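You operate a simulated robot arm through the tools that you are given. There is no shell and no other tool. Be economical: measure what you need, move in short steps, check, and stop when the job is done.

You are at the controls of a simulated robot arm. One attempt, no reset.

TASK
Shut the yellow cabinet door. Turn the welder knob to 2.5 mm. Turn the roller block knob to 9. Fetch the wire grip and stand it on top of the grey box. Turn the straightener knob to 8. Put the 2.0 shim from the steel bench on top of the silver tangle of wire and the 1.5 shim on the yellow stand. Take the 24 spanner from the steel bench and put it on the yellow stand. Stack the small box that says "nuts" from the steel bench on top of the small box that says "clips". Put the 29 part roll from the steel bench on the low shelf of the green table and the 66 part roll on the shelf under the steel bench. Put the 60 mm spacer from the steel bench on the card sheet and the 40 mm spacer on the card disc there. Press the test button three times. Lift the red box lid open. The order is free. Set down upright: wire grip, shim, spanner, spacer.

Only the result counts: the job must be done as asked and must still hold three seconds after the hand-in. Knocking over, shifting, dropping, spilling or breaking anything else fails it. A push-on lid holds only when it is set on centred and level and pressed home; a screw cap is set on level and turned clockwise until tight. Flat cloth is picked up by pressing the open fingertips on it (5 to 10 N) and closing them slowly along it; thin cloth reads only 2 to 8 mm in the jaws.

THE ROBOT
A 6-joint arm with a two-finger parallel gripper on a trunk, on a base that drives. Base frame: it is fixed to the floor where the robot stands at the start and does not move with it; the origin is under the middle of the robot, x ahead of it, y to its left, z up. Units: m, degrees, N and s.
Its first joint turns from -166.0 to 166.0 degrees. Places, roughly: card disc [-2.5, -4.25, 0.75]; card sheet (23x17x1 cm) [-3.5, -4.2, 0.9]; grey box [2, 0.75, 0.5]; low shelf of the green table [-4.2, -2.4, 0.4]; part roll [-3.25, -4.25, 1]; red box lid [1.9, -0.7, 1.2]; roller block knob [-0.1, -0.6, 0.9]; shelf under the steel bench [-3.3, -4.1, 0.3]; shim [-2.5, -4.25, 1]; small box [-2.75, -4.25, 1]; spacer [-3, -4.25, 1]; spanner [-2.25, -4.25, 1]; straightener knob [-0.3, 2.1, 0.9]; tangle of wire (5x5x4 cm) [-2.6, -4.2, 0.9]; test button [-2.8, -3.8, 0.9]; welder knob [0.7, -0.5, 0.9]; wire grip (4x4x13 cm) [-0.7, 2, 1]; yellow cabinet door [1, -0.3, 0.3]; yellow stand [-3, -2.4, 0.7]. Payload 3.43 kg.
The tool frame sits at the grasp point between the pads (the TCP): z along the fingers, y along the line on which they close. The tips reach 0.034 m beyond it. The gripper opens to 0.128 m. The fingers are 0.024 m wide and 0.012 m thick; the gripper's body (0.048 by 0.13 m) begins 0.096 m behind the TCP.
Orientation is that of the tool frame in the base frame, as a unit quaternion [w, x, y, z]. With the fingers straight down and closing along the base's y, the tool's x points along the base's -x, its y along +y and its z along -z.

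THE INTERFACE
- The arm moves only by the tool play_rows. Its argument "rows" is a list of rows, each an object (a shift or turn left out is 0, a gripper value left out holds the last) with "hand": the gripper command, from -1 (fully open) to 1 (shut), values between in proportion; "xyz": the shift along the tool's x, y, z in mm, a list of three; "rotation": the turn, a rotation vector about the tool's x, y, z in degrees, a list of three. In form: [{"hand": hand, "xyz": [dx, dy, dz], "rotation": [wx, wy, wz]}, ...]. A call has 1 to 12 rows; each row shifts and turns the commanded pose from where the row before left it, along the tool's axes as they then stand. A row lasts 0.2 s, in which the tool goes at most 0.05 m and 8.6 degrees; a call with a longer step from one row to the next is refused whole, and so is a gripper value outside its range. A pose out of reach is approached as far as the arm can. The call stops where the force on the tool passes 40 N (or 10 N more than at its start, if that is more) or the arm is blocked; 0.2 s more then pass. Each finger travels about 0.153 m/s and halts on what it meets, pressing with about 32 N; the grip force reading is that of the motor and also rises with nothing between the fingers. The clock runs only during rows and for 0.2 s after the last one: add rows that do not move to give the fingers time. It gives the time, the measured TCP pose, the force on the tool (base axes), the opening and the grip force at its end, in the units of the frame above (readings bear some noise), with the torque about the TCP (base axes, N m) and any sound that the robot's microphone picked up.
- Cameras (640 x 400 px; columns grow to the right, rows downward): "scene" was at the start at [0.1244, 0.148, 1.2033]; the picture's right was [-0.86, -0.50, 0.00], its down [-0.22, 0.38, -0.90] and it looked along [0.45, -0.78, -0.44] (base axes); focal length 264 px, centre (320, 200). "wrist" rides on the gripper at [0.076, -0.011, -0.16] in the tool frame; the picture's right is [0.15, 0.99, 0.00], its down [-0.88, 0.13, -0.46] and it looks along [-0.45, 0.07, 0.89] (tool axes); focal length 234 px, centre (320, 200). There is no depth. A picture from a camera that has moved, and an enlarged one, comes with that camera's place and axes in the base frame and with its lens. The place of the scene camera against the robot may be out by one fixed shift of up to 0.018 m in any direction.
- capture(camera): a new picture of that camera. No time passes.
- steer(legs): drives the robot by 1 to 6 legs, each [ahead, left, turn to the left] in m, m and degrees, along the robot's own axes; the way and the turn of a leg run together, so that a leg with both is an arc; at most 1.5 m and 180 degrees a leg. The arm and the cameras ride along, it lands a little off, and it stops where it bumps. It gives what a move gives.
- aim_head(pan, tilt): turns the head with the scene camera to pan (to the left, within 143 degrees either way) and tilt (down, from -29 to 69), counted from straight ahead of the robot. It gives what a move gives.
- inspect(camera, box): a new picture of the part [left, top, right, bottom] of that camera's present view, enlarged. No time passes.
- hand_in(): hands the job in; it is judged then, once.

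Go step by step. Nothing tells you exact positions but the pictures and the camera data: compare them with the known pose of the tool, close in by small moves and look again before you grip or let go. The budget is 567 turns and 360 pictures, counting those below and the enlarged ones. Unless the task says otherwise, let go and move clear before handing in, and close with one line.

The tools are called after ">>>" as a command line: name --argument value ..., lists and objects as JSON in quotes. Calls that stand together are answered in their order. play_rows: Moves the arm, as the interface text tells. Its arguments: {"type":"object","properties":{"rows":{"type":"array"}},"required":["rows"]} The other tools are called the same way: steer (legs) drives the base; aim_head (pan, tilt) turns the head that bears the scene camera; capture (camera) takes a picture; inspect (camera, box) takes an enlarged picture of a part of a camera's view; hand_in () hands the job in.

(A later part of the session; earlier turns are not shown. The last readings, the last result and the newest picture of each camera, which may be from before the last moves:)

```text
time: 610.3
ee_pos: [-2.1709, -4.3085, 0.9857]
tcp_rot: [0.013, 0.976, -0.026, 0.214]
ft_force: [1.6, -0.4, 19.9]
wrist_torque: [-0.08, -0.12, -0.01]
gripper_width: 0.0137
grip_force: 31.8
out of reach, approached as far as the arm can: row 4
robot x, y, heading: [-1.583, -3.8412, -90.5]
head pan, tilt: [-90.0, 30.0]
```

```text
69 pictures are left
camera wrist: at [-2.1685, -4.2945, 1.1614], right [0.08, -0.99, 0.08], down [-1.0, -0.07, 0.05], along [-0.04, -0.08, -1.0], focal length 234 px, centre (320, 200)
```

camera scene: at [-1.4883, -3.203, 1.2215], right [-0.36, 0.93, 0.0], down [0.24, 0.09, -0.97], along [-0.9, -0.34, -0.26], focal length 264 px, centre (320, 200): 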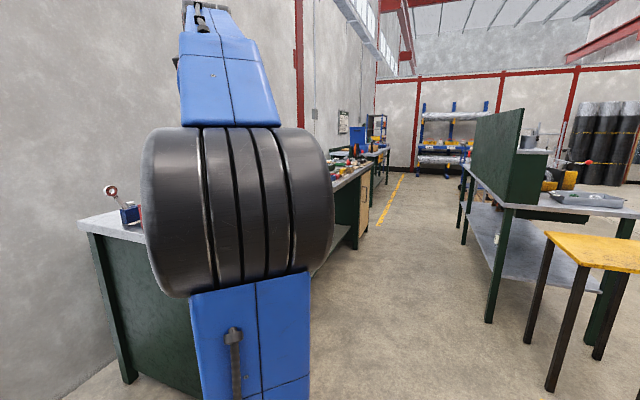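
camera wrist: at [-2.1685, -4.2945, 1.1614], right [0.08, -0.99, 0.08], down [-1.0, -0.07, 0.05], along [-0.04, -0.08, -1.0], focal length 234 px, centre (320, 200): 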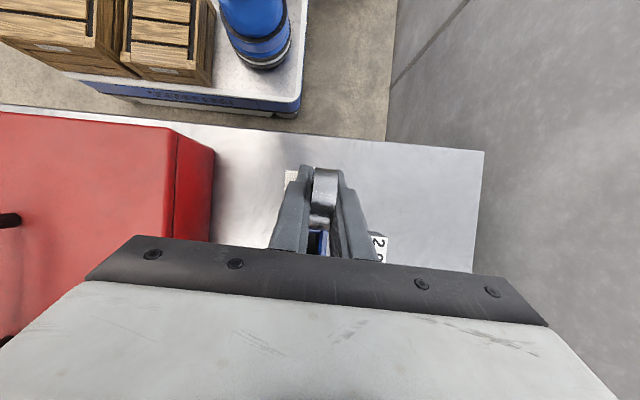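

>>> play_rows --rows '[{"xyz": [1.3, 0, -3]}, {"hand": 0.75}, {"hand": 0.6}, {"hand": 0.3}, {"hand": 0}, {}]'

>>> inspect --camera "wrist" --box '[250, 130, 400, 270]'

```text
time: 611.7
ee_pos: [-2.1698, -4.3077, 0.9838]
tcp_rot: [0.012, 0.976, -0.027, 0.217]
ft_force: [0.0, 0.3, 0.2]
wrist_torque: [0.0, 0.02, -0.04]
gripper_width: 0.0638
grip_force: 0.0
out of reach, approached as far as the arm can: row 1
robot x, y, heading: [-1.5807, -3.8431, -90.5]
head pan, tilt: [-90.0, 30.0]
```

```text
2.86 times, centred on (325, 200) of wrist
camera zoom: at [-2.1674, -4.2955, 1.1599], right [0.08, -0.99, 0.07], down [-1.0, -0.07, 0.04], along [-0.04, -0.08, -1.0], focal length 669 px, centre (306, 200)
```

zoom: 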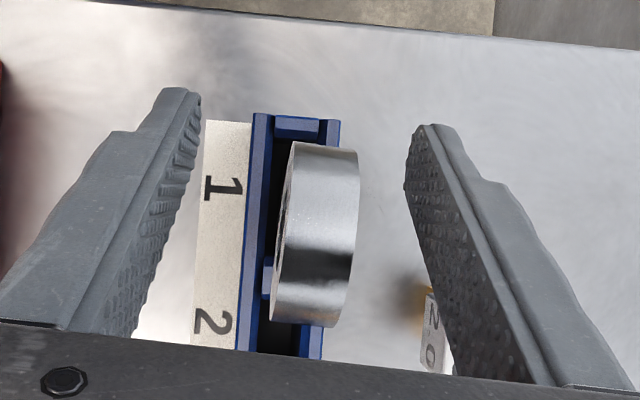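

The 19 stands back in its slot, within about a centimetre of its original spot. Retract along the tool axis and straighten the tool.

>>> play_rows --rows '[{"hand": -0.2, "xyz": [0, 0, -15]}, {"xyz": [0, 0, -25]}, {"xyz": [5, 0, -30]}, {"xyz": [10, 0, -25], "rotation": [0, -8, 0]}, {"xyz": [10, 0, -15], "rotation": [0, -8, 0]}, {"rotation": [0, -8, 0]}, {}]'

>>> capture --camera "wrist"

```text
time: 613.3
ee_pos: [-2.1681, -4.3074, 1.0296]
tcp_rot: [0.006, 1.0, -0.029, 0.009]
ft_force: [0.5, -0.2, -0.5]
wrist_torque: [-0.02, -0.04, -0.07]
gripper_width: 0.0765
grip_force: 0.1
out of reach, approached as far as the arm can: row 1, 2, 3
robot x, y, heading: [-1.5779, -3.8414, -90.5]
head pan, tilt: [-90.0, 30.0]
```

```text
67 pictures are left
camera wrist: at [-2.0939, -4.2998, 1.1891], right [0.09, -1.0, 0.01], down [-0.9, -0.08, 0.44], along [-0.44, -0.05, -0.9], focal length 234 px, centre (320, 200)
```

wrist: 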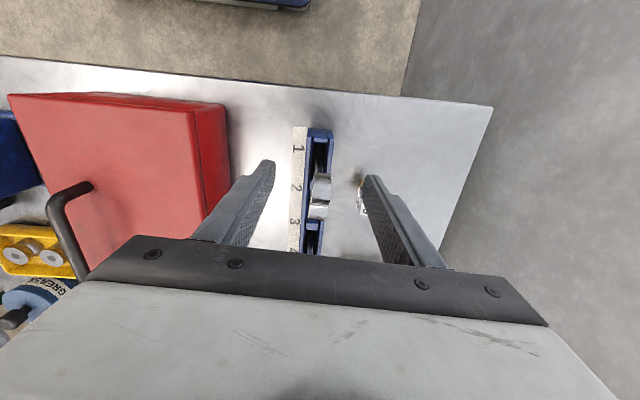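

The 19 is fine. Now the 2.0 shim behind the rack: I yaw the tool 90° so the fingers close along x, clear of the rack.

>>> play_rows --rows '[{"xyz": [0, 0, -35]}, {"xyz": [0, 0, -35]}, {"rotation": [0, 0, -8.4]}, {"rotation": [0, 0, -8.4]}, {"rotation": [0, 0, -8.4]}, {"rotation": [0, 0, -8.4]}, {"rotation": [0, 0, -8.4]}, {"rotation": [0, 0, -8.4]}, {"rotation": [0, 0, -8.4]}, {"rotation": [0, 0, -8.4]}, {"rotation": [0, 0, -8.4]}, {"rotation": [0, 0, -8.4]}]'

>>> play_rows --rows '[{"rotation": [0, 0, -8]}, {"xyz": [-40, 0, 0]}, {"xyz": [-20, -40, 0]}, {}]'

>>> capture --camera "wrist"

```text
time: 615.9
ee_pos: [-2.169, -4.3056, 1.0987]
tcp_rot: [0.011, 0.761, 0.649, 0.004]
ft_force: [0.3, -0.3, 0.7]
wrist_torque: [0.01, 0.01, 0.01]
gripper_width: 0.0767
grip_force: 0.0
robot x, y, heading: [-1.5811, -3.8382, -90.3]
head pan, tilt: [-90.0, 30.0]
```

```text
time: 616.9
ee_pos: [-2.2128, -4.3656, 1.1011]
tcp_rot: [0.012, 0.714, 0.7, 0.003]
ft_force: [0.2, 0.1, -0.6]
wrist_torque: [0.03, -0.02, 0.01]
gripper_width: 0.0768
grip_force: 0.0
robot x, y, heading: [-1.5795, -3.8417, -90.1]
head pan, tilt: [-90.0, 30.0]
```

```text
66 pictures are left
camera wrist: at [-2.2253, -4.2873, 1.2591], right [0.99, 0.13, 0.02], down [0.1, -0.88, 0.47], along [0.08, -0.46, -0.88], focal length 234 px, centre (320, 200)
```

wrist: 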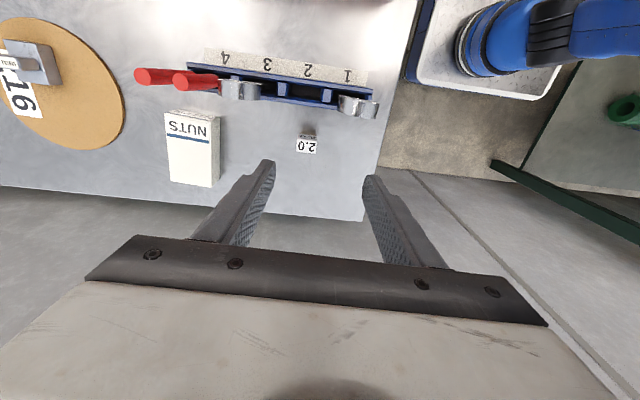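

Shim 2.0 is at ≈(-2.226, -4.373). Centre and lower.

>>> play_rows --rows '[{"hand": 0.1, "xyz": [-8, -13, 0]}, {"xyz": [0, 0, 40]}, {"xyz": [0, 0, 40]}, {"xyz": [0, 0, 30]}, {}]'

>>> inspect --camera "wrist" --box '[230, 80, 410, 240]'

```text
time: 618.1
ee_pos: [-2.2197, -4.3742, 0.9892]
tcp_rot: [0.012, 0.714, 0.7, 0.003]
ft_force: [0.2, 0.1, -0.3]
wrist_torque: [0.04, 0.02, -0.02]
gripper_width: 0.0577
grip_force: 0.1
robot x, y, heading: [-1.5831, -3.8436, -90.6]
head pan, tilt: [-90.0, 30.0]
```

```text
2.50 times, centred on (320, 160) of wrist
camera zoom: at [-2.2325, -4.2975, 1.1477], right [0.99, 0.13, 0.02], down [0.1, -0.88, 0.47], along [0.07, -0.46, -0.88], focal length 585 px, centre (320, 300)
```

zoom: 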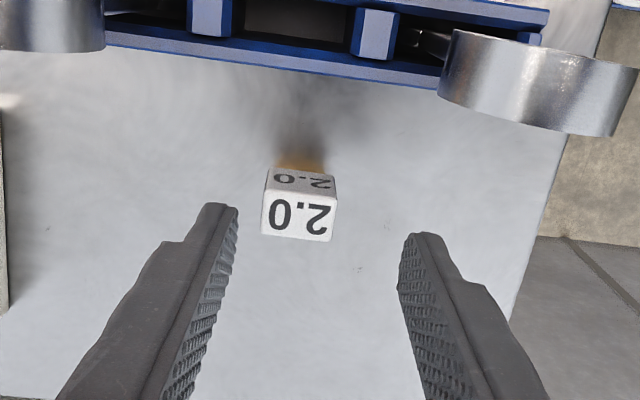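

>>> play_rows --rows '[{"xyz": [0, -8, 20]}, {"xyz": [0, 0, 20]}, {"xyz": [0, 0, 15]}, {"hand": 0.3}, {"hand": 0.45}, {"hand": 1}, {"hand": 1}]'

>>> inspect --camera "wrist" --box '[230, 80, 410, 240]'

```text
time: 619.7
ee_pos: [-2.226, -4.3745, 0.9334]
tcp_rot: [0.012, 0.715, 0.699, 0.004]
ft_force: [-1.4, 1.4, 2.4]
wrist_torque: [0.03, 0.04, -0.04]
gripper_width: 0.0287
grip_force: 32.0
robot x, y, heading: [-1.5792, -3.843, -90.4]
head pan, tilt: [-90.0, 30.0]
```

```text
2.50 times, centred on (320, 160) of wrist
camera zoom: at [-2.2388, -4.297, 1.0907], right [0.99, 0.13, 0.02], down [0.1, -0.88, 0.47], along [0.07, -0.46, -0.88], focal length 585 px, centre (320, 300)
```

zoom: 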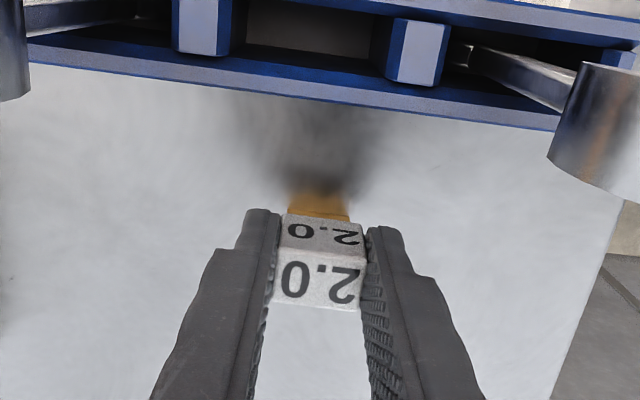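

Gripped. Lift and move out east behind the row.

>>> play_rows --rows '[{"xyz": [0, 0, -20]}, {"xyz": [0, 0, -40]}, {"xyz": [0, 0, -40]}, {"xyz": [0, 0, -40]}, {"xyz": [0, 40, -15]}, {"xyz": [0, 45, -5]}, {"xyz": [0, 45, 0]}, {"xyz": [0, 45, 0]}, {"xyz": [0, 45, 0]}, {"xyz": [0, 45, 0]}, {}]'

>>> steer --legs '[[-0.75, 0, 0]]'

```text
time: 622.1
ee_pos: [-1.9669, -4.3807, 1.098]
tcp_rot: [0.011, 0.714, 0.7, 0.004]
ft_force: [0.2, 0.4, -0.3]
wrist_torque: [-0.01, 0.02, -0.02]
gripper_width: 0.0286
grip_force: 31.8
robot x, y, heading: [-1.5821, -3.842, -89.9]
head pan, tilt: [-90.0, 30.0]
```

```text
time: 626.2
ee_pos: [-1.9632, -3.609, 1.0991]
tcp_rot: [0.011, 0.721, 0.693, 0.003]
ft_force: [-0.6, 0.1, -0.6]
wrist_torque: [0.0, -0.03, 0.03]
gripper_width: 0.0288
grip_force: 31.8
robot x, y, heading: [-1.569, -3.0823, -91.4]
head pan, tilt: [-90.0, 30.0]
```

>>> steer --legs '[[0, 0, 91.4]]'

>>> play_rows --rows '[{"rotation": [0, 0, 8.4]}, {"rotation": [0, 0, 8.4]}, {"rotation": [0, 0, 8.4]}, {"rotation": [0, 0, 8.4]}, {"rotation": [0, 0, 8.4]}, {"rotation": [0, 0, 8.4]}, {"rotation": [0, 0, 8.4]}, {"rotation": [0, 0, 8.4]}, {"rotation": [0, 0, 8.4]}, {"rotation": [0, 0, 8.4]}, {"rotation": [0, 0, 6]}]'

```text
time: 630.5
ee_pos: [-1.0268, -3.4632, 1.0992]
tcp_rot: [0.005, 0.007, 1.0, 0.011]
ft_force: [-0.2, -0.5, -0.3]
wrist_torque: [-0.05, 0.01, -0.02]
gripper_width: 0.0288
grip_force: 31.8
robot x, y, heading: [-1.5654, -3.0768, 0.0]
head pan, tilt: [-90.0, 30.0]
```

```text
time: 632.9
ee_pos: [-1.0277, -3.463, 1.1001]
tcp_rot: [-0.004, 0.712, 0.702, 0.011]
ft_force: [-0.3, -0.6, -0.2]
wrist_torque: [0.02, -0.03, 0.01]
gripper_width: 0.0287
grip_force: 31.9
robot x, y, heading: [-1.5659, -3.0802, 0.2]
head pan, tilt: [-90.0, 30.0]
```

>>> play_rows --rows '[{"rotation": [-0.7, -1.85, 0]}, {"xyz": [0, -40, -10]}, {"xyz": [-10, -45, -10]}, {"xyz": [-10, -45, -10]}, {"xyz": [-15, -45, -10]}, {"xyz": [-20, -43, 0]}, {"xyz": [-20, -43, 0]}, {"xyz": [-20, -43, 0]}, {"xyz": [-20, -43, 0]}, {"xyz": [-20, -43, 0]}, {"xyz": [-20, -43, 0]}, {"xyz": [-20, -43, 0]}]'

>>> steer --legs '[[-1.05, 0, 0], [0, -0.29, 0]]'

>>> capture --camera "wrist"

```text
time: 635.5
ee_pos: [-1.5072, -3.6327, 1.1281]
tcp_rot: [0.013, 0.711, 0.703, 0.004]
ft_force: [1.8, -0.3, -0.1]
wrist_torque: [-0.08, 0.05, 0.02]
gripper_width: 0.0289
grip_force: 32.0
robot x, y, heading: [-1.5679, -3.0778, -0.1]
head pan, tilt: [-90.0, 30.0]
```

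```text
time: 642.5
ee_pos: [-2.5478, -3.9338, 1.1284]
tcp_rot: [0.013, 0.709, 0.705, 0.004]
ft_force: [-0.4, 0.2, 0.0]
wrist_torque: [0.0, -0.01, 0.02]
gripper_width: 0.0287
grip_force: 32.5
robot x, y, heading: [-2.6101, -3.3805, 0.3]
head pan, tilt: [-90.0, 30.0]
```

```text
63 pictures are left
camera wrist: at [-2.5618, -3.8561, 1.286], right [0.99, 0.14, 0.02], down [0.11, -0.88, 0.47], along [0.08, -0.46, -0.88], focal length 234 px, centre (320, 200)
```

wrist: 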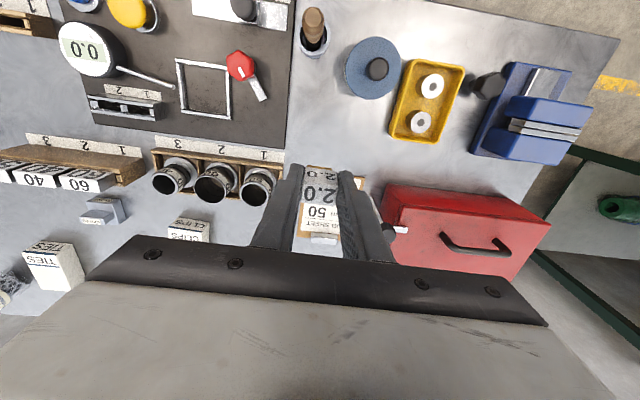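

>>> play_rows --rows '[{"xyz": [-42, -16, 12]}, {"xyz": [-42, -16, 14]}, {"xyz": [-42, -16, 14]}, {"xyz": [-42, -16, 14]}, {"xyz": [-30, -16, 14]}, {}]'

>>> capture --camera "wrist"

```text
time: 643.9
ee_pos: [-2.628, -4.1311, 1.0625]
tcp_rot: [0.012, 0.709, 0.705, 0.003]
ft_force: [0.0, 0.7, 0.2]
wrist_torque: [0.0, 0.0, 0.01]
gripper_width: 0.0287
grip_force: 32.2
robot x, y, heading: [-2.6109, -3.3777, 0.2]
head pan, tilt: [-90.0, 30.0]
```

```text
62 pictures are left
camera wrist: at [-2.6424, -4.0535, 1.2187], right [0.99, 0.14, 0.02], down [0.11, -0.88, 0.47], along [0.08, -0.46, -0.88], focal length 234 px, centre (320, 200)
```

wrist: 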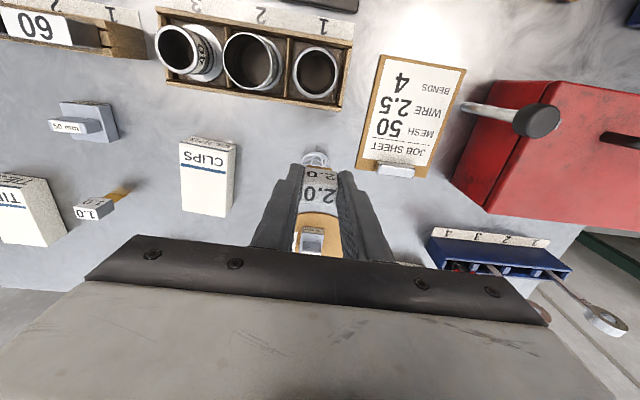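

>>> play_rows --rows '[{"xyz": [-29, 1, 20]}, {"xyz": [0, 0, 30]}, {"xyz": [0, 0, 22]}, {}]'

>>> inspect --camera "wrist" --box '[230, 80, 410, 240]'

>>> aim_head --pan -92 --tilt 25

>>> inspect --camera "scene" --box '[270, 60, 400, 180]'

```text
time: 644.9
ee_pos: [-2.6252, -4.1611, 0.9863]
tcp_rot: [0.012, 0.71, 0.705, 0.003]
ft_force: [-0.5, 0.5, -0.7]
wrist_torque: [0.01, -0.01, 0.01]
gripper_width: 0.0287
grip_force: 31.7
robot x, y, heading: [-2.6096, -3.3815, 0.5]
head pan, tilt: [-90.0, 30.0]
```

```text
2.50 times, centred on (320, 160) of wrist
camera zoom: at [-2.6403, -4.0845, 1.1439], right [0.99, 0.14, 0.02], down [0.11, -0.88, 0.47], along [0.08, -0.46, -0.88], focal length 585 px, centre (320, 300)
```

zoom: 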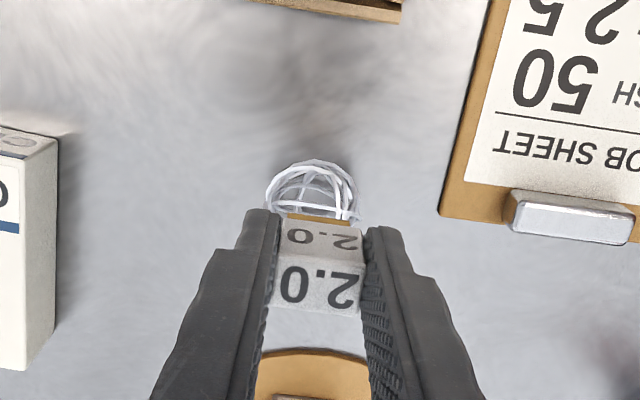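

```text
time: 645.6
ee_pos: [-2.6261, -4.1613, 0.9862]
tcp_rot: [0.012, 0.709, 0.705, 0.004]
ft_force: [-0.4, 0.2, -0.1]
wrist_torque: [0.0, -0.03, -0.01]
gripper_width: 0.0286
grip_force: 32.4
robot x, y, heading: [-2.6132, -3.3773, 0.7]
head pan, tilt: [-92.0, 25.0]
```

```text
3.33 times, centred on (335, 120) of scene
camera zoom: at [-2.5374, -3.2441, 1.2053], right [-1.0, 0.03, 0.0], down [0.01, 0.42, -0.91], along [-0.03, -0.91, -0.42], focal length 882 px, centre (270, 467)
```

zoom: 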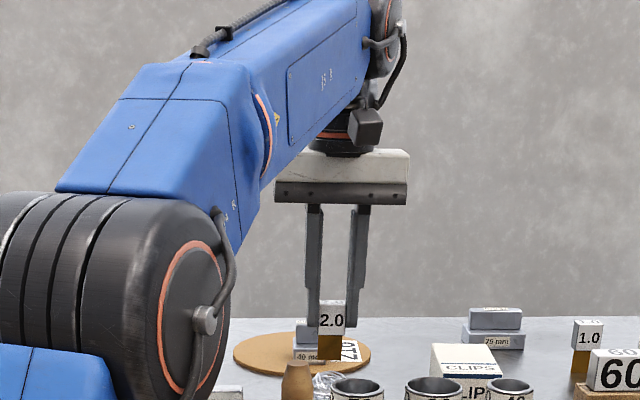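

Shim is centred over the tangle. Lower gently.

>>> play_rows --rows '[{"xyz": [-5, 0, 4]}, {"xyz": [0, 0, 3]}, {}]'

>>> play_rows --rows '[{"xyz": [0, 0, 2]}, {"xyz": [0, 0, 2]}, {}]'

>>> play_rows --rows '[{"xyz": [0, 0, 2]}, {"xyz": [0, 0, 2]}, {}]'

```text
time: 646.4
ee_pos: [-2.6261, -4.1653, 0.9817]
tcp_rot: [0.012, 0.709, 0.705, 0.004]
ft_force: [-0.2, 0.5, -0.2]
wrist_torque: [0.03, -0.05, 0.02]
gripper_width: 0.0289
grip_force: 31.9
robot x, y, heading: [-2.6083, -3.3784, 0.5]
head pan, tilt: [-92.0, 25.0]
```

```text
time: 647.2
ee_pos: [-2.626, -4.1663, 0.9779]
tcp_rot: [0.012, 0.71, 0.704, 0.003]
ft_force: [1.3, 0.3, 0.6]
wrist_torque: [0.0, 0.0, 0.03]
gripper_width: 0.0287
grip_force: 31.8
robot x, y, heading: [-2.6114, -3.3834, 0.5]
head pan, tilt: [-92.0, 25.0]
```

```text
time: 648.0
ee_pos: [-2.6261, -4.1666, 0.9742]
tcp_rot: [0.012, 0.709, 0.705, 0.003]
ft_force: [0.0, -0.6, -0.4]
wrist_torque: [-0.01, 0.01, 0.01]
gripper_width: 0.0287
grip_force: 32.2
robot x, y, heading: [-2.6153, -3.3796, 0.4]
head pan, tilt: [-92.0, 25.0]
```

>>> play_rows --rows '[{"xyz": [0, 0, 1.5]}, {"xyz": [0, 0, 1.5]}, {}]'

>>> play_rows --rows '[{"xyz": [0, 0, 1.5]}, {"xyz": [0, 0, 1.5]}, {}]'

>>> play_rows --rows '[{"xyz": [0, 0, 1.5]}, {"xyz": [0, 0, 1.5]}, {}]'

```text
time: 648.8
ee_pos: [-2.625, -4.1673, 0.972]
tcp_rot: [0.012, 0.71, 0.705, 0.005]
ft_force: [-0.1, -0.1, -1.4]
wrist_torque: [0.0, 0.01, 0.0]
gripper_width: 0.0286
grip_force: 31.8
robot x, y, heading: [-2.6101, -3.382, 0.0]
head pan, tilt: [-92.0, 25.0]
```

```text
time: 649.6
ee_pos: [-2.6244, -4.1665, 0.9706]
tcp_rot: [0.013, 0.709, 0.705, 0.003]
ft_force: [-1.9, 1.5, 22.6]
wrist_torque: [-0.1, 0.24, -0.02]
gripper_width: 0.0292
grip_force: 32.7
robot x, y, heading: [-2.6109, -3.3792, 0.7]
head pan, tilt: [-92.0, 25.0]
```

```text
time: 650.4
ee_pos: [-2.6242, -4.1649, 0.9663]
tcp_rot: [0.013, 0.71, 0.704, 0.004]
ft_force: [0.0, -1.4, 21.5]
wrist_torque: [-0.18, 0.11, 0.0]
gripper_width: 0.0287
grip_force: 31.9
robot x, y, heading: [-2.6099, -3.3824, 0.8]
head pan, tilt: [-92.0, 25.0]
```

Contact on the tangle. Ease and open slowly, then look before moving.

>>> play_rows --rows '[{"xyz": [0, 0, -2]}, {"hand": 0.52}, {"hand": 0.48}, {"hand": 0.4}, {"hand": 0.2}, {"hand": 0.0}, {}]'

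>>> inspect --camera "wrist" --box '[230, 80, 410, 240]'

```text
time: 652.0
ee_pos: [-2.625, -4.1661, 0.9656]
tcp_rot: [0.013, 0.709, 0.705, 0.003]
ft_force: [0.4, 0.2, 0.9]
wrist_torque: [0.01, 0.0, -0.02]
gripper_width: 0.0639
grip_force: 0.1
robot x, y, heading: [-2.6085, -3.3811, 0.4]
head pan, tilt: [-92.0, 25.0]
```

```text
2.50 times, centred on (320, 160) of wrist
camera zoom: at [-2.639, -4.0894, 1.1244], right [0.99, 0.14, 0.02], down [0.11, -0.88, 0.47], along [0.08, -0.46, -0.88], focal length 585 px, centre (320, 300)
```

zoom: 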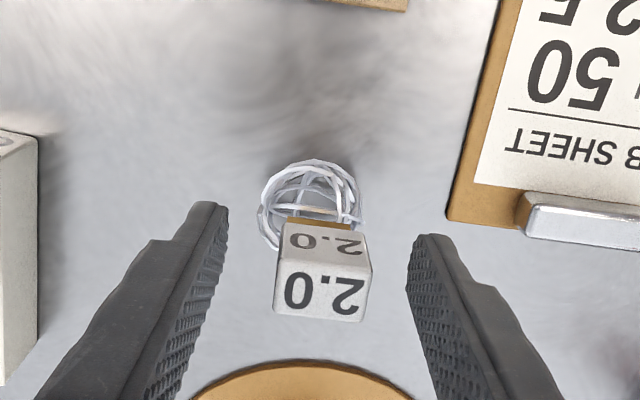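

It stands on the tangle. Move straight up and verify.

>>> play_rows --rows '[{"hand": -0.3, "xyz": [0, 0, -15]}, {"xyz": [0, 0, -30]}, {"xyz": [0, 0, -30]}, {}, {}]'

>>> capture --camera "wrist"

```text
time: 653.2
ee_pos: [-2.6276, -4.1658, 1.0417]
tcp_rot: [0.013, 0.71, 0.704, 0.003]
ft_force: [-0.1, 0.4, 0.0]
wrist_torque: [0.0, 0.01, 0.01]
gripper_width: 0.083
grip_force: 0.0
robot x, y, heading: [-2.613, -3.3811, 0.6]
head pan, tilt: [-92.0, 25.0]
```

```text
58 pictures are left
camera wrist: at [-2.6415, -4.0884, 1.2001], right [0.99, 0.14, 0.02], down [0.11, -0.88, 0.47], along [0.08, -0.46, -0.88], focal length 234 px, centre (320, 200)
```

wrist: 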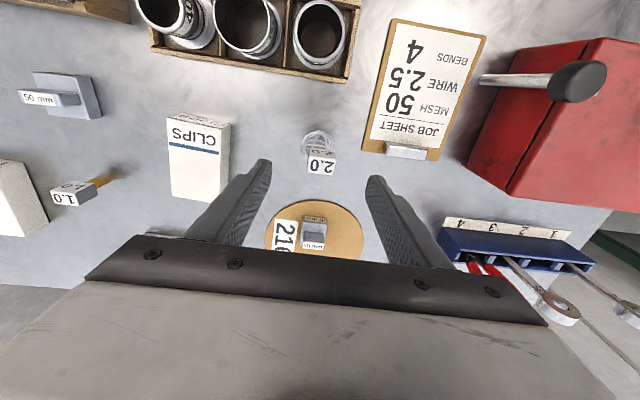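

The 2.0 shim stands on the tangle. Last: NUTS onto CLIPS. NUTS sits behind the pliers, so I'll take it from the east gap with a vertical tool. Retract and drive round.

>>> play_rows --rows '[{"hand": -0.3, "xyz": [30, 0, -35]}, {"xyz": [45, 0, -15]}, {"xyz": [45, 0, -15]}, {"xyz": [45, 0, -10]}, {"xyz": [45, 0, 0]}, {"xyz": [45, 0, 0]}, {}]'

>>> steer --legs '[[0, 0.3, 0], [1.03, 0, 0], [0, 0, -90]]'

```text
time: 654.8
ee_pos: [-2.6264, -3.9069, 1.108]
tcp_rot: [0.012, 0.709, 0.705, 0.003]
ft_force: [-0.1, 0.3, -0.3]
wrist_torque: [-0.02, 0.01, -0.03]
gripper_width: 0.0831
grip_force: 0.1
out of reach, approached as far as the arm can: row 1
robot x, y, heading: [-2.609, -3.3833, 0.6]
head pan, tilt: [-92.0, 25.0]
```

```text
time: 665.5
ee_pos: [-2.1059, -3.0867, 1.1086]
tcp_rot: [0.011, 1.0, 0.028, -0.006]
ft_force: [-1.2, 0.4, 0.2]
wrist_torque: [0.0, -0.03, 0.03]
gripper_width: 0.0832
grip_force: 0.2
robot x, y, heading: [-1.5786, -3.0699, -86.1]
head pan, tilt: [-92.0, 25.0]
```

>>> steer --legs '[[0, 0, -3.9], [0.7, 0, 0]]'

>>> play_rows --rows '[{"rotation": [0, 0, -8.4]}, {"rotation": [0, 0, -8.4]}, {"rotation": [0, 0, -8.4]}, {"rotation": [0, 0, -8.4]}, {"rotation": [0, 0, -8.4]}, {"rotation": [0, 0, -8.4]}, {"rotation": [0, 0, -8.4]}, {"rotation": [0, 0, -8.4]}, {"rotation": [0, 0, -8.4]}, {"rotation": [0, 0, -8.4]}, {"rotation": [0, 0, -6]}, {}]'

```text
time: 669.9
ee_pos: [-2.1005, -3.7704, 1.1094]
tcp_rot: [0.011, 1.0, -0.004, -0.006]
ft_force: [1.1, -0.1, -0.7]
wrist_torque: [0.01, 0.01, -0.02]
gripper_width: 0.083
grip_force: 0.0
robot x, y, heading: [-1.5721, -3.7823, -89.7]
head pan, tilt: [-92.0, 25.0]
```

```text
time: 672.5
ee_pos: [-2.1024, -3.7711, 1.1092]
tcp_rot: [0.003, 0.71, 0.705, -0.012]
ft_force: [-0.6, 0.1, 0.7]
wrist_torque: [0.01, -0.01, 0.0]
gripper_width: 0.0834
grip_force: 0.0
robot x, y, heading: [-1.5747, -3.7838, -89.6]
head pan, tilt: [-92.0, 25.0]
```

>>> steer --legs '[[0.17, -0.12, 0]]'

>>> play_rows --rows '[{"rotation": [-0.7, 1.2, 0]}, {"xyz": [-45, 0, 0]}, {"xyz": [-45, 0, 0]}, {"xyz": [-45, 0, 0]}, {"xyz": [-45, 0, 0]}, {"xyz": [-45, 0, 0]}, {"xyz": [-45, 0, 0]}, {"xyz": [-45, 0, 0]}, {"xyz": [-45, 0, 0]}, {"xyz": [-45, 0, 0]}, {"xyz": [-40, 0, 0]}, {}]'

>>> capture --camera "wrist"

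```text
time: 674.1
ee_pos: [-2.2235, -3.9403, 1.1101]
tcp_rot: [0.004, 0.713, 0.701, -0.012]
ft_force: [-0.1, -0.5, 0.9]
wrist_torque: [0.03, -0.05, 0.0]
gripper_width: 0.0831
grip_force: 0.1
robot x, y, heading: [-1.6957, -3.9606, -90.0]
head pan, tilt: [-92.0, 25.0]
```

```text
time: 676.7
ee_pos: [-2.2289, -4.3865, 1.1114]
tcp_rot: [0.001, 0.712, 0.702, -0.001]
ft_force: [0.3, 0.2, 0.3]
wrist_torque: [-0.03, 0.0, -0.04]
gripper_width: 0.0831
grip_force: 0.1
robot x, y, heading: [-1.6932, -3.9605, -90.1]
head pan, tilt: [-92.0, 25.0]
```

```text
57 pictures are left
camera wrist: at [-2.2382, -4.3116, 1.2692], right [0.99, 0.13, 0.0], down [0.12, -0.88, 0.46], along [0.06, -0.45, -0.89], focal length 234 px, centre (320, 200)
```

wrist: 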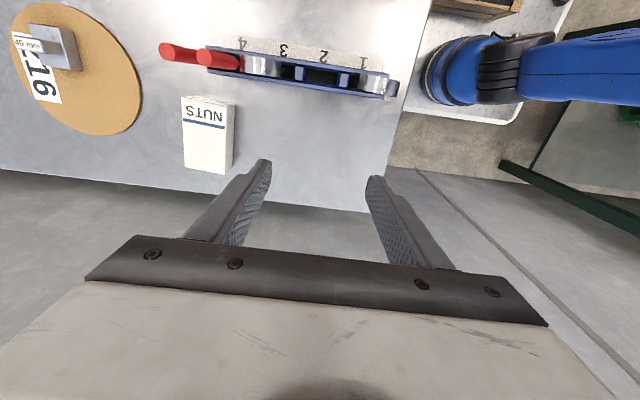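

NUTS box is centred at ≈(-2.391, -4.406). Move over it and lower in steps.

>>> play_rows --rows '[{"hand": -0.95, "xyz": [-12, -42, 15]}, {"xyz": [-12, -42, 20]}, {"xyz": [-12, -42, 20]}, {"xyz": [-4, -37, 25]}, {}]'

>>> capture --camera "wrist"

```text
time: 677.9
ee_pos: [-2.3964, -4.4241, 1.0285]
tcp_rot: [0.001, 0.712, 0.702, -0.001]
ft_force: [0.1, -0.3, 0.5]
wrist_torque: [0.0, -0.03, 0.01]
gripper_width: 0.1247
grip_force: 0.0
robot x, y, heading: [-1.696, -3.9601, -90.0]
head pan, tilt: [-92.0, 25.0]
```

```text
56 pictures are left
camera wrist: at [-2.4057, -4.3492, 1.1867], right [0.99, 0.13, 0.0], down [0.12, -0.88, 0.46], along [0.06, -0.45, -0.89], focal length 234 px, centre (320, 200)
```

wrist: 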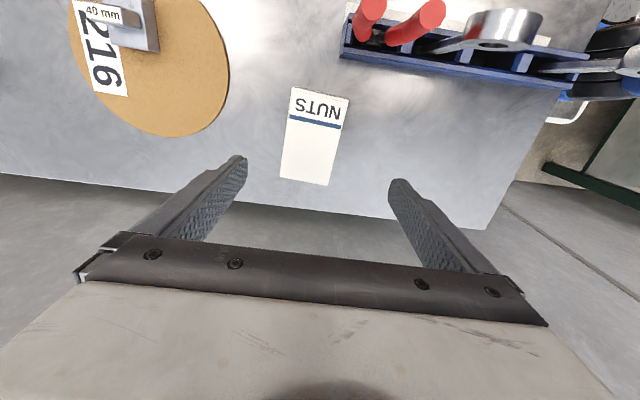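

>>> play_rows --rows '[{"xyz": [0, -8, 30]}, {"xyz": [0, 0, 30]}, {"xyz": [0, 0, 20]}, {}]'

>>> capture --camera "wrist"

```text
time: 678.9
ee_pos: [-2.4044, -4.4241, 0.9495]
tcp_rot: [0.001, 0.713, 0.701, 0.0]
ft_force: [-0.3, 0.2, 0.5]
wrist_torque: [0.02, 0.02, -0.02]
gripper_width: 0.1247
grip_force: 0.2
robot x, y, heading: [-1.6951, -3.9581, -90.0]
head pan, tilt: [-92.0, 25.0]
```

```text
55 pictures are left
camera wrist: at [-2.4143, -4.3484, 1.1092], right [0.99, 0.13, 0.0], down [0.12, -0.88, 0.46], along [0.06, -0.45, -0.89], focal length 234 px, centre (320, 200)
```

wrist: 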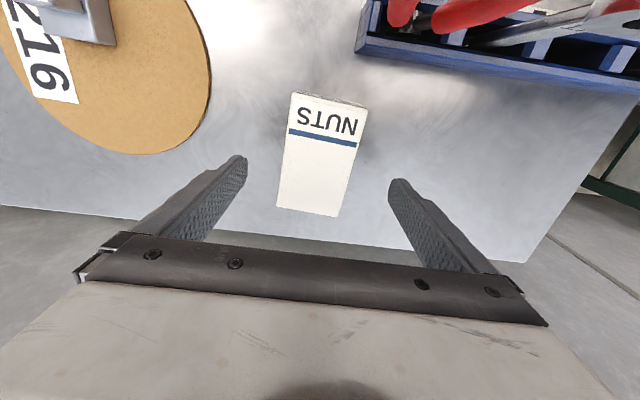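

>>> play_rows --rows '[{"xyz": [0, 0, 12]}, {"xyz": [0, 0, 10]}, {"hand": -0.4}, {"hand": -0.2}, {"hand": 0}, {"hand": 1}, {"hand": 1}]'

>>> play_rows --rows '[{"xyz": [0, 0, -15]}, {"xyz": [0, 0, -20]}, {}]'

>>> capture --camera "wrist"

```text
time: 680.5
ee_pos: [-2.4047, -4.4236, 0.9291]
tcp_rot: [0.001, 0.712, 0.702, -0.001]
ft_force: [-0.3, 0.6, 2.3]
wrist_torque: [-0.02, 0.24, -0.18]
gripper_width: 0.0663
grip_force: 31.8
robot x, y, heading: [-1.6944, -3.9573, -90.0]
head pan, tilt: [-92.0, 25.0]
```

```text
time: 681.3
ee_pos: [-2.404, -4.4241, 0.9606]
tcp_rot: [0.001, 0.713, 0.702, 0.0]
ft_force: [-0.2, -0.2, -3.3]
wrist_torque: [-0.05, -0.01, 0.0]
gripper_width: 0.0662
grip_force: 32.0
robot x, y, heading: [-1.6957, -3.9587, -90.2]
head pan, tilt: [-92.0, 25.0]
```

```text
54 pictures are left
camera wrist: at [-2.414, -4.3487, 1.12], right [0.99, 0.13, 0.0], down [0.12, -0.88, 0.46], along [0.06, -0.45, -0.89], focal length 234 px, centre (320, 200)
```

wrist: 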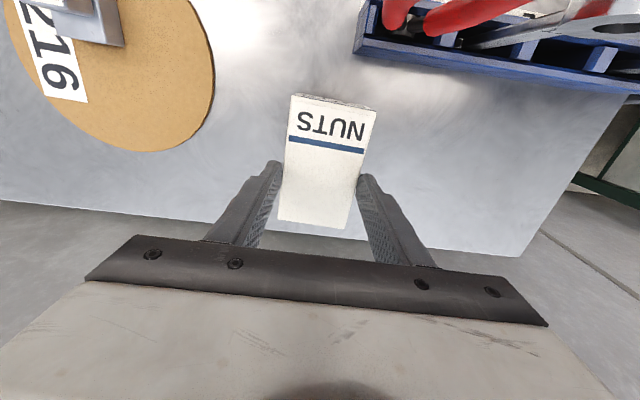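

Held at 66 mm and level. Move east behind the row, then back out of the gap.

>>> play_rows --rows '[{"xyz": [0, 0, -35]}, {"xyz": [0, 20, -30]}, {"xyz": [0, 45, -10]}, {"xyz": [0, 45, -10]}, {"xyz": [0, 45, 0]}, {"xyz": [0, 45, 0]}, {"xyz": [0, 45, 0]}, {"xyz": [0, 45, 0]}, {"xyz": [0, 45, 0]}, {"xyz": [0, 45, 0]}, {"xyz": [0, 30, 0]}, {}]'

>>> steer --legs '[[0, 0.1, 0], [-0.88, 0, 0]]'

>>> capture --camera "wrist"

```text
time: 683.9
ee_pos: [-1.9887, -4.4283, 1.0489]
tcp_rot: [0.001, 0.712, 0.702, -0.001]
ft_force: [0.1, 0.4, -2.9]
wrist_torque: [-0.05, 0.04, 0.0]
gripper_width: 0.066
grip_force: 32.6
robot x, y, heading: [-1.7004, -3.9607, -90.0]
head pan, tilt: [-92.0, 25.0]
```

```text
time: 689.3
ee_pos: [-1.886, -3.5565, 1.0494]
tcp_rot: [0.0, 0.713, 0.701, 0.0]
ft_force: [-0.6, -0.6, -2.1]
wrist_torque: [-0.04, 0.0, 0.01]
gripper_width: 0.0656
grip_force: 32.4
robot x, y, heading: [-1.5942, -3.0877, -90.4]
head pan, tilt: [-92.0, 25.0]
```

```text
53 pictures are left
camera wrist: at [-1.895, -3.4803, 1.2077], right [0.99, 0.13, 0.0], down [0.11, -0.88, 0.46], along [0.06, -0.45, -0.89], focal length 234 px, centre (320, 200)
```

wrist: 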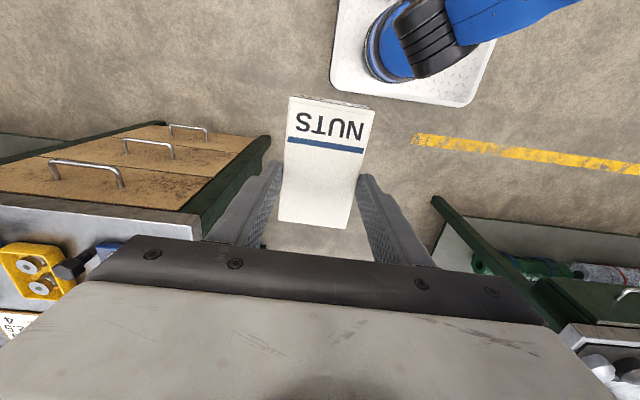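

>>> steer --legs '[[0, 0, 90.4]]'

>>> play_rows --rows '[{"rotation": [0, 0, 8.4]}, {"rotation": [0, 0, 8.4]}, {"rotation": [0, 0, 8.4]}, {"rotation": [0, 0, 8.4]}, {"rotation": [0, 0, 8.4]}, {"rotation": [0, 0, 8.4]}, {"rotation": [0, 0, 8.4]}, {"rotation": [0, 0, 8.4]}, {"rotation": [0, 0, 8.4]}, {"rotation": [0, 0, 8.4]}, {"rotation": [0, 0, 6]}, {}]'

>>> play_rows --rows '[{"xyz": [-20, -40, -10]}, {"xyz": [-20, -40, -10]}, {"xyz": [-22, -40, -10]}, {"xyz": [-22, -40, -10]}, {"xyz": [-22, -40, -10]}, {"xyz": [-22, -40, -10]}, {"xyz": [-22, -40, 0]}, {"xyz": [-22, -40, 0]}, {"xyz": [-22, -40, 0]}, {"xyz": [-22, -40, 0]}, {"xyz": [-22, -40, 0]}, {}]'

```text
time: 693.5
ee_pos: [-1.1221, -3.3781, 1.0495]
tcp_rot: [0.001, 0.007, 1.0, 0.0]
ft_force: [-0.2, -0.4, -3.6]
wrist_torque: [0.0, -0.04, 0.0]
gripper_width: 0.0657
grip_force: 31.9
robot x, y, heading: [-1.5902, -3.0826, -0.2]
head pan, tilt: [-92.0, 25.0]
```

```text
time: 696.1
ee_pos: [-1.1219, -3.3782, 1.0495]
tcp_rot: [0.0, 0.713, 0.701, 0.001]
ft_force: [0.1, 0.3, -2.5]
wrist_torque: [0.0, -0.03, 0.01]
gripper_width: 0.0657
grip_force: 32.0
robot x, y, heading: [-1.5946, -3.0853, 0.2]
head pan, tilt: [-92.0, 25.0]
```

```text
time: 698.7
ee_pos: [-1.5654, -3.6127, 1.1042]
tcp_rot: [0.0, 0.712, 0.702, 0.001]
ft_force: [0.5, -0.6, -2.0]
wrist_torque: [-0.03, -0.02, -0.01]
gripper_width: 0.0655
grip_force: 32.0
robot x, y, heading: [-1.5898, -3.0894, 0.1]
head pan, tilt: [-92.0, 25.0]
```

>>> play_rows --rows '[{"xyz": [0, 0, -25]}, {}]'

>>> steer --legs '[[-1.04, 0, 0], [0, -0.31, 0]]'

>>> capture --camera "wrist"

```text
time: 699.3
ee_pos: [-1.5661, -3.611, 1.132]
tcp_rot: [0.0, 0.712, 0.702, 0.001]
ft_force: [-1.2, -0.4, -3.2]
wrist_torque: [-0.01, 0.0, 0.01]
gripper_width: 0.0654
grip_force: 32.0
robot x, y, heading: [-1.59, -3.0846, 0.1]
head pan, tilt: [-92.0, 25.0]
```

```text
time: 706.4
ee_pos: [-2.5771, -3.9392, 1.132]
tcp_rot: [0.0, 0.697, 0.717, 0.0]
ft_force: [0.4, 0.5, -3.2]
wrist_torque: [0.01, 0.03, -0.02]
gripper_width: 0.0657
grip_force: 31.9
robot x, y, heading: [-2.6257, -3.4175, 2.6]
head pan, tilt: [-92.0, 25.0]
```

```text
52 pictures are left
camera wrist: at [-2.5901, -3.8646, 1.2902], right [0.98, 0.17, 0.0], down [0.15, -0.88, 0.46], along [0.08, -0.45, -0.89], focal length 234 px, centre (320, 200)
```

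wrist: 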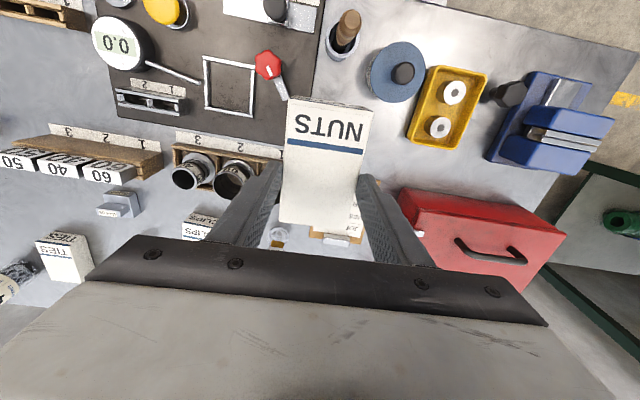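

>>> play_rows --rows '[{"rotation": [0, 0, 1.6]}, {"xyz": [-36, -28, 8]}, {"xyz": [-36, -28, 8]}, {"xyz": [-36, -28, 8]}, {"xyz": [-36, -28, 8]}, {"xyz": [-36, -28, 8]}, {"xyz": [-36, -28, 10]}, {"xyz": [-20, -28, 10]}, {}]'

>>> capture --camera "wrist"

```text
time: 708.4
ee_pos: [-2.7619, -4.1521, 1.0366]
tcp_rot: [0.001, 0.708, 0.707, 0.0]
ft_force: [0.2, 0.4, -3.6]
wrist_torque: [-0.01, -0.04, 0.03]
gripper_width: 0.0656
grip_force: 32.9
out of reach, approached as far as the arm can: row 6, 7, 8
robot x, y, heading: [-2.6272, -3.4164, 2.5]
head pan, tilt: [-92.0, 25.0]
```

```text
51 pictures are left
camera wrist: at [-2.7722, -4.0771, 1.1956], right [0.99, 0.15, 0.0], down [0.13, -0.88, 0.46], along [0.07, -0.45, -0.89], focal length 234 px, centre (320, 200)
```

wrist: 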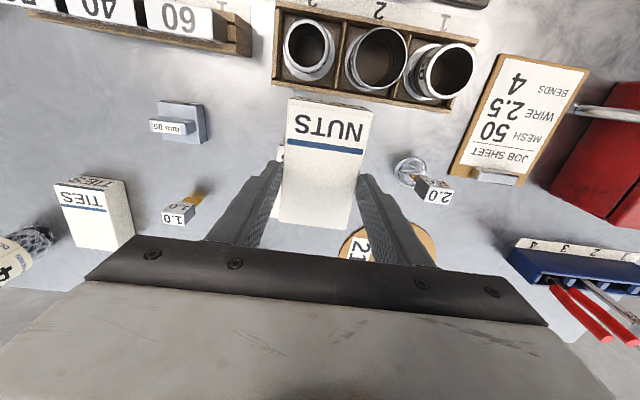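

>>> play_rows --rows '[{"xyz": [-15, -4, 12]}, {"xyz": [-15, -4, 8]}, {}]'

```text
time: 709.2
ee_pos: [-2.7597, -4.1635, 1.0299]
tcp_rot: [0.005, 0.706, 0.708, -0.011]
ft_force: [-2.4, 2.2, -2.9]
wrist_torque: [-0.26, -0.28, 0.04]
gripper_width: 0.0653
grip_force: 32.4
out of reach, approached as far as the arm can: row 2
robot x, y, heading: [-2.6265, -3.4067, 2.8]
head pan, tilt: [-92.0, 25.0]
```

Something is touching (base shifted slightly). I back off a little and look.

>>> play_rows --rows '[{"xyz": [15, 4, -8]}, {"xyz": [20, 8, -10]}, {}]'

>>> capture --camera "scene"

```text
time: 710.0
ee_pos: [-2.7558, -4.147, 1.0281]
tcp_rot: [0.0, 0.708, 0.706, 0.002]
ft_force: [0.1, 0.4, -2.3]
wrist_torque: [0.01, -0.02, 0.06]
gripper_width: 0.0657
grip_force: 32.0
robot x, y, heading: [-2.6232, -3.4188, 2.3]
head pan, tilt: [-92.0, 25.0]
```

```text
50 pictures are left
camera scene: at [-2.5559, -3.279, 1.2053], right [-1.0, -0.01, 0.0], down [0.0, 0.42, -0.91], along [0.01, -0.91, -0.42], focal length 264 px, centre (320, 200)
```

scene: 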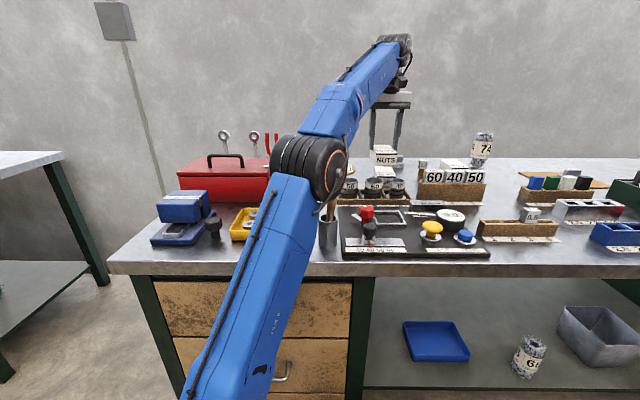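

The elbow is against the brush. I retract the arm (raising the elbow), then shift the robot west so the elbow ends up over the low gauge panel.

>>> play_rows --rows '[{"xyz": [35, 10, -10]}, {"xyz": [40, 10, -15]}, {"xyz": [45, 0, -15]}, {"xyz": [45, 0, -15]}, {"xyz": [40, 0, -10]}, {}]'

>>> inspect --camera "scene" --box '[230, 120, 430, 260]'

```text
time: 711.4
ee_pos: [-2.733, -3.935, 1.0958]
tcp_rot: [0.0, 0.708, 0.706, 0.001]
ft_force: [-0.3, 0.4, -2.5]
wrist_torque: [-0.03, -0.03, 0.02]
gripper_width: 0.0654
grip_force: 32.0
robot x, y, heading: [-2.6231, -3.4162, 2.2]
head pan, tilt: [-92.0, 25.0]
```

```text
2.86 times, centred on (330, 190) of scene
camera zoom: at [-2.5553, -3.2778, 1.2053], right [-1.0, -0.01, 0.0], down [0.0, 0.42, -0.91], along [0.01, -0.91, -0.42], focal length 756 px, centre (291, 229)
```

zoom: 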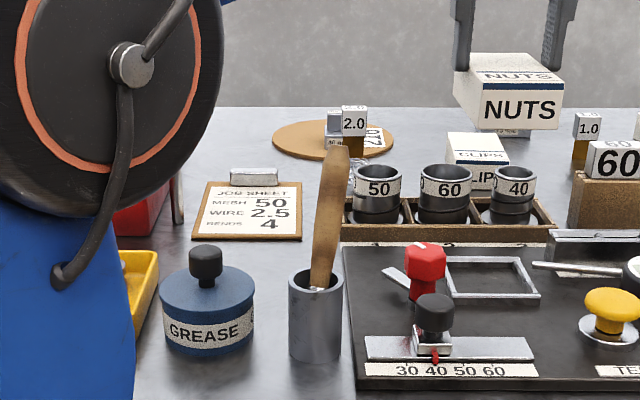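

The brush merely leans a bit in its cup. I shift the robot west by 0.27 m.

>>> steer --legs '[[-0.29, 0, -2.2]]'

>>> play_rows --rows '[{"xyz": [0, 45, 0]}, {"xyz": [0, 45, 0]}, {"xyz": [-25, 40, 0]}, {"xyz": [-30, 38, 0]}, {"xyz": [-35, 30, 5]}, {"xyz": [-40, 10, 10]}, {}]'

>>> capture --camera "scene"

```text
time: 713.4
ee_pos: [-3.0562, -3.9364, 1.0954]
tcp_rot: [0.0, 0.721, 0.692, 0.0]
ft_force: [-0.2, -0.3, -2.7]
wrist_torque: [-0.02, -0.01, -0.05]
gripper_width: 0.0658
grip_force: 31.8
robot x, y, heading: [-2.9283, -3.4224, -0.0]
head pan, tilt: [-92.0, 25.0]
```

```text
time: 715.0
ee_pos: [-2.8572, -4.0742, 1.0795]
tcp_rot: [0.0, 0.722, 0.692, 0.001]
ft_force: [0.3, -0.2, -3.2]
wrist_torque: [-0.03, 0.04, 0.03]
gripper_width: 0.0655
grip_force: 32.0
robot x, y, heading: [-2.9251, -3.423, 0.1]
head pan, tilt: [-92.0, 25.0]
```

```text
48 pictures are left
camera scene: at [-2.8526, -3.2871, 1.2053], right [-1.0, 0.03, 0.0], down [0.01, 0.42, -0.91], along [-0.03, -0.91, -0.42], focal length 264 px, centre (320, 200)
```

scene: 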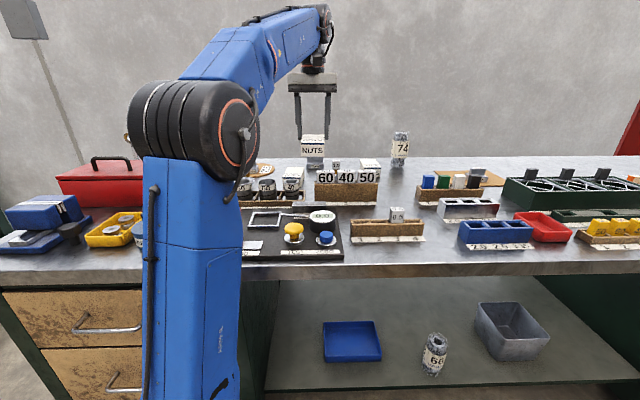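

The elbow would stay close to the brush with this vertical grasp. I'll set NUTS down on the free spot near (-3.12, -4.12) and regrip it with the 43° pitched tool, which keeps the elbow high.

>>> play_rows --rows '[{"rotation": [0, 0, -2.4]}, {"xyz": [-6, -44, 5]}, {"xyz": [-6, -44, 5]}, {"xyz": [-12, -44, 10]}, {"xyz": [-12, -44, 10]}, {"xyz": [-14, -44, 10]}, {"xyz": [-14, -43, 10]}, {}]'

>>> capture --camera "wrist"

```text
time: 716.8
ee_pos: [-3.1165, -4.1408, 1.0354]
tcp_rot: [0.001, 0.707, 0.707, -0.003]
ft_force: [-0.1, 0.2, -2.7]
wrist_torque: [-0.01, 0.0, 0.01]
gripper_width: 0.0659
grip_force: 31.6
robot x, y, heading: [-2.9258, -3.4252, -0.2]
head pan, tilt: [-92.0, 25.0]
```

```text
47 pictures are left
camera wrist: at [-3.1275, -4.0647, 1.1935], right [0.99, 0.15, 0.0], down [0.13, -0.88, 0.46], along [0.07, -0.45, -0.89], focal length 234 px, centre (320, 200)
```

wrist: 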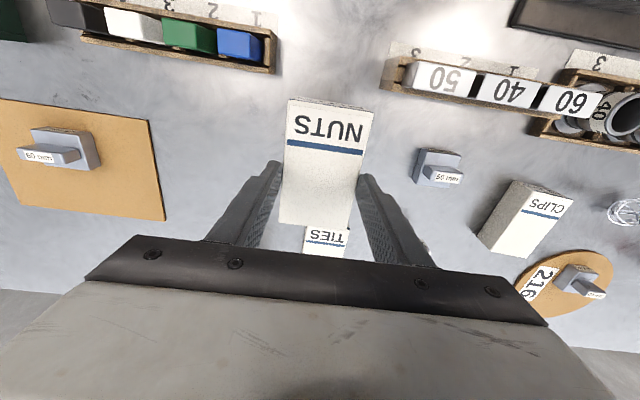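

>>> play_rows --rows '[{"xyz": [10, 0, 40]}, {"xyz": [10, 0, 35]}, {"xyz": [0, 0, 20]}, {"xyz": [0, 0, 6]}, {}]'

>>> play_rows --rows '[{"xyz": [0, 0, 3]}, {"xyz": [0, 0, 3]}, {}]'

```text
time: 718.0
ee_pos: [-3.1176, -4.1213, 0.9307]
tcp_rot: [0.0, 0.707, 0.707, 0.0]
ft_force: [0.5, -0.2, -2.0]
wrist_torque: [-0.02, -0.03, -0.01]
gripper_width: 0.0657
grip_force: 31.3
robot x, y, heading: [-2.9274, -3.4252, 0.1]
head pan, tilt: [-92.0, 25.0]
```

```text
time: 718.8
ee_pos: [-3.1173, -4.1201, 0.9237]
tcp_rot: [0.0, 0.707, 0.707, 0.0]
ft_force: [1.6, -0.8, 26.7]
wrist_torque: [-0.07, -0.05, -0.01]
gripper_width: 0.0659
grip_force: 32.1
robot x, y, heading: [-2.9281, -3.421, 0.1]
head pan, tilt: [-92.0, 25.0]
```

>>> play_rows --rows '[{"xyz": [0, 0, -1.5]}, {"hand": -0.2}, {"hand": -0.6}, {"xyz": [0, 0, -35]}, {"xyz": [20, 0, -40]}, {"xyz": [40, 0, -20]}, {"xyz": [45, 0, -10]}, {"rotation": [0, -8.5, 0]}, {"rotation": [0, -8.5, 0]}, {"rotation": [0, -8.5, 0]}, {"rotation": [0, -8.5, 0]}, {"rotation": [0, -8.5, 0]}]'

>>> capture --camera "wrist"

```text
time: 721.4
ee_pos: [-3.1175, -4.015, 1.0315]
tcp_rot: [0.257, 0.659, 0.659, -0.256]
ft_force: [0.1, 0.8, -0.4]
wrist_torque: [0.02, 0.02, -0.01]
gripper_width: 0.1024
grip_force: 0.1
robot x, y, heading: [-2.9259, -3.424, -0.1]
head pan, tilt: [-92.0, 25.0]
```

```text
46 pictures are left
camera wrist: at [-3.1285, -3.8522, 1.096], right [0.99, 0.11, -0.1], down [0.13, -0.34, 0.93], along [0.07, -0.93, -0.35], focal length 234 px, centre (320, 200)
```

wrist: 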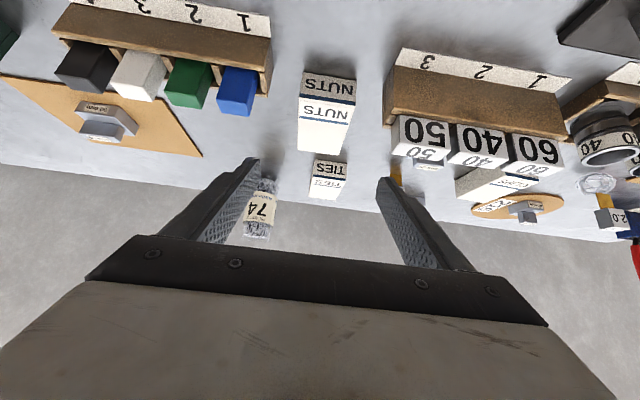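

>>> play_rows --rows '[{"xyz": [3, 0, 35]}, {"xyz": [3, 0, 35]}, {"xyz": [3, 0, 35]}, {}]'

>>> capture --camera "wrist"

```text
time: 722.4
ee_pos: [-3.1176, -4.0793, 0.9445]
tcp_rot: [0.257, 0.659, 0.659, -0.255]
ft_force: [-0.8, 0.1, -0.3]
wrist_torque: [0.02, 0.01, -0.02]
gripper_width: 0.1022
grip_force: 0.0
robot x, y, heading: [-2.927, -3.4232, -0.2]
head pan, tilt: [-92.0, 25.0]
```

```text
45 pictures are left
camera wrist: at [-3.1291, -3.9176, 1.0109], right [0.99, 0.11, -0.1], down [0.13, -0.34, 0.93], along [0.07, -0.93, -0.35], focal length 234 px, centre (320, 200)
```

wrist: 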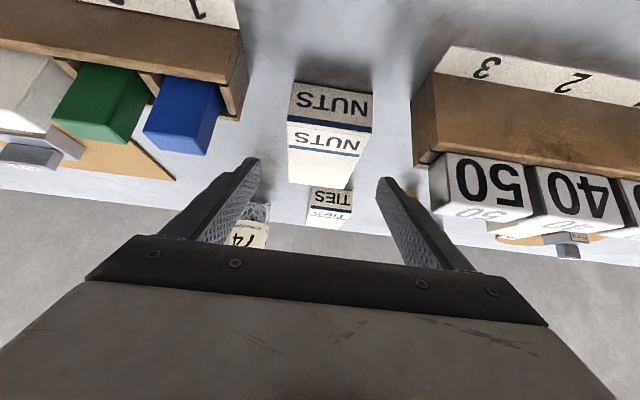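

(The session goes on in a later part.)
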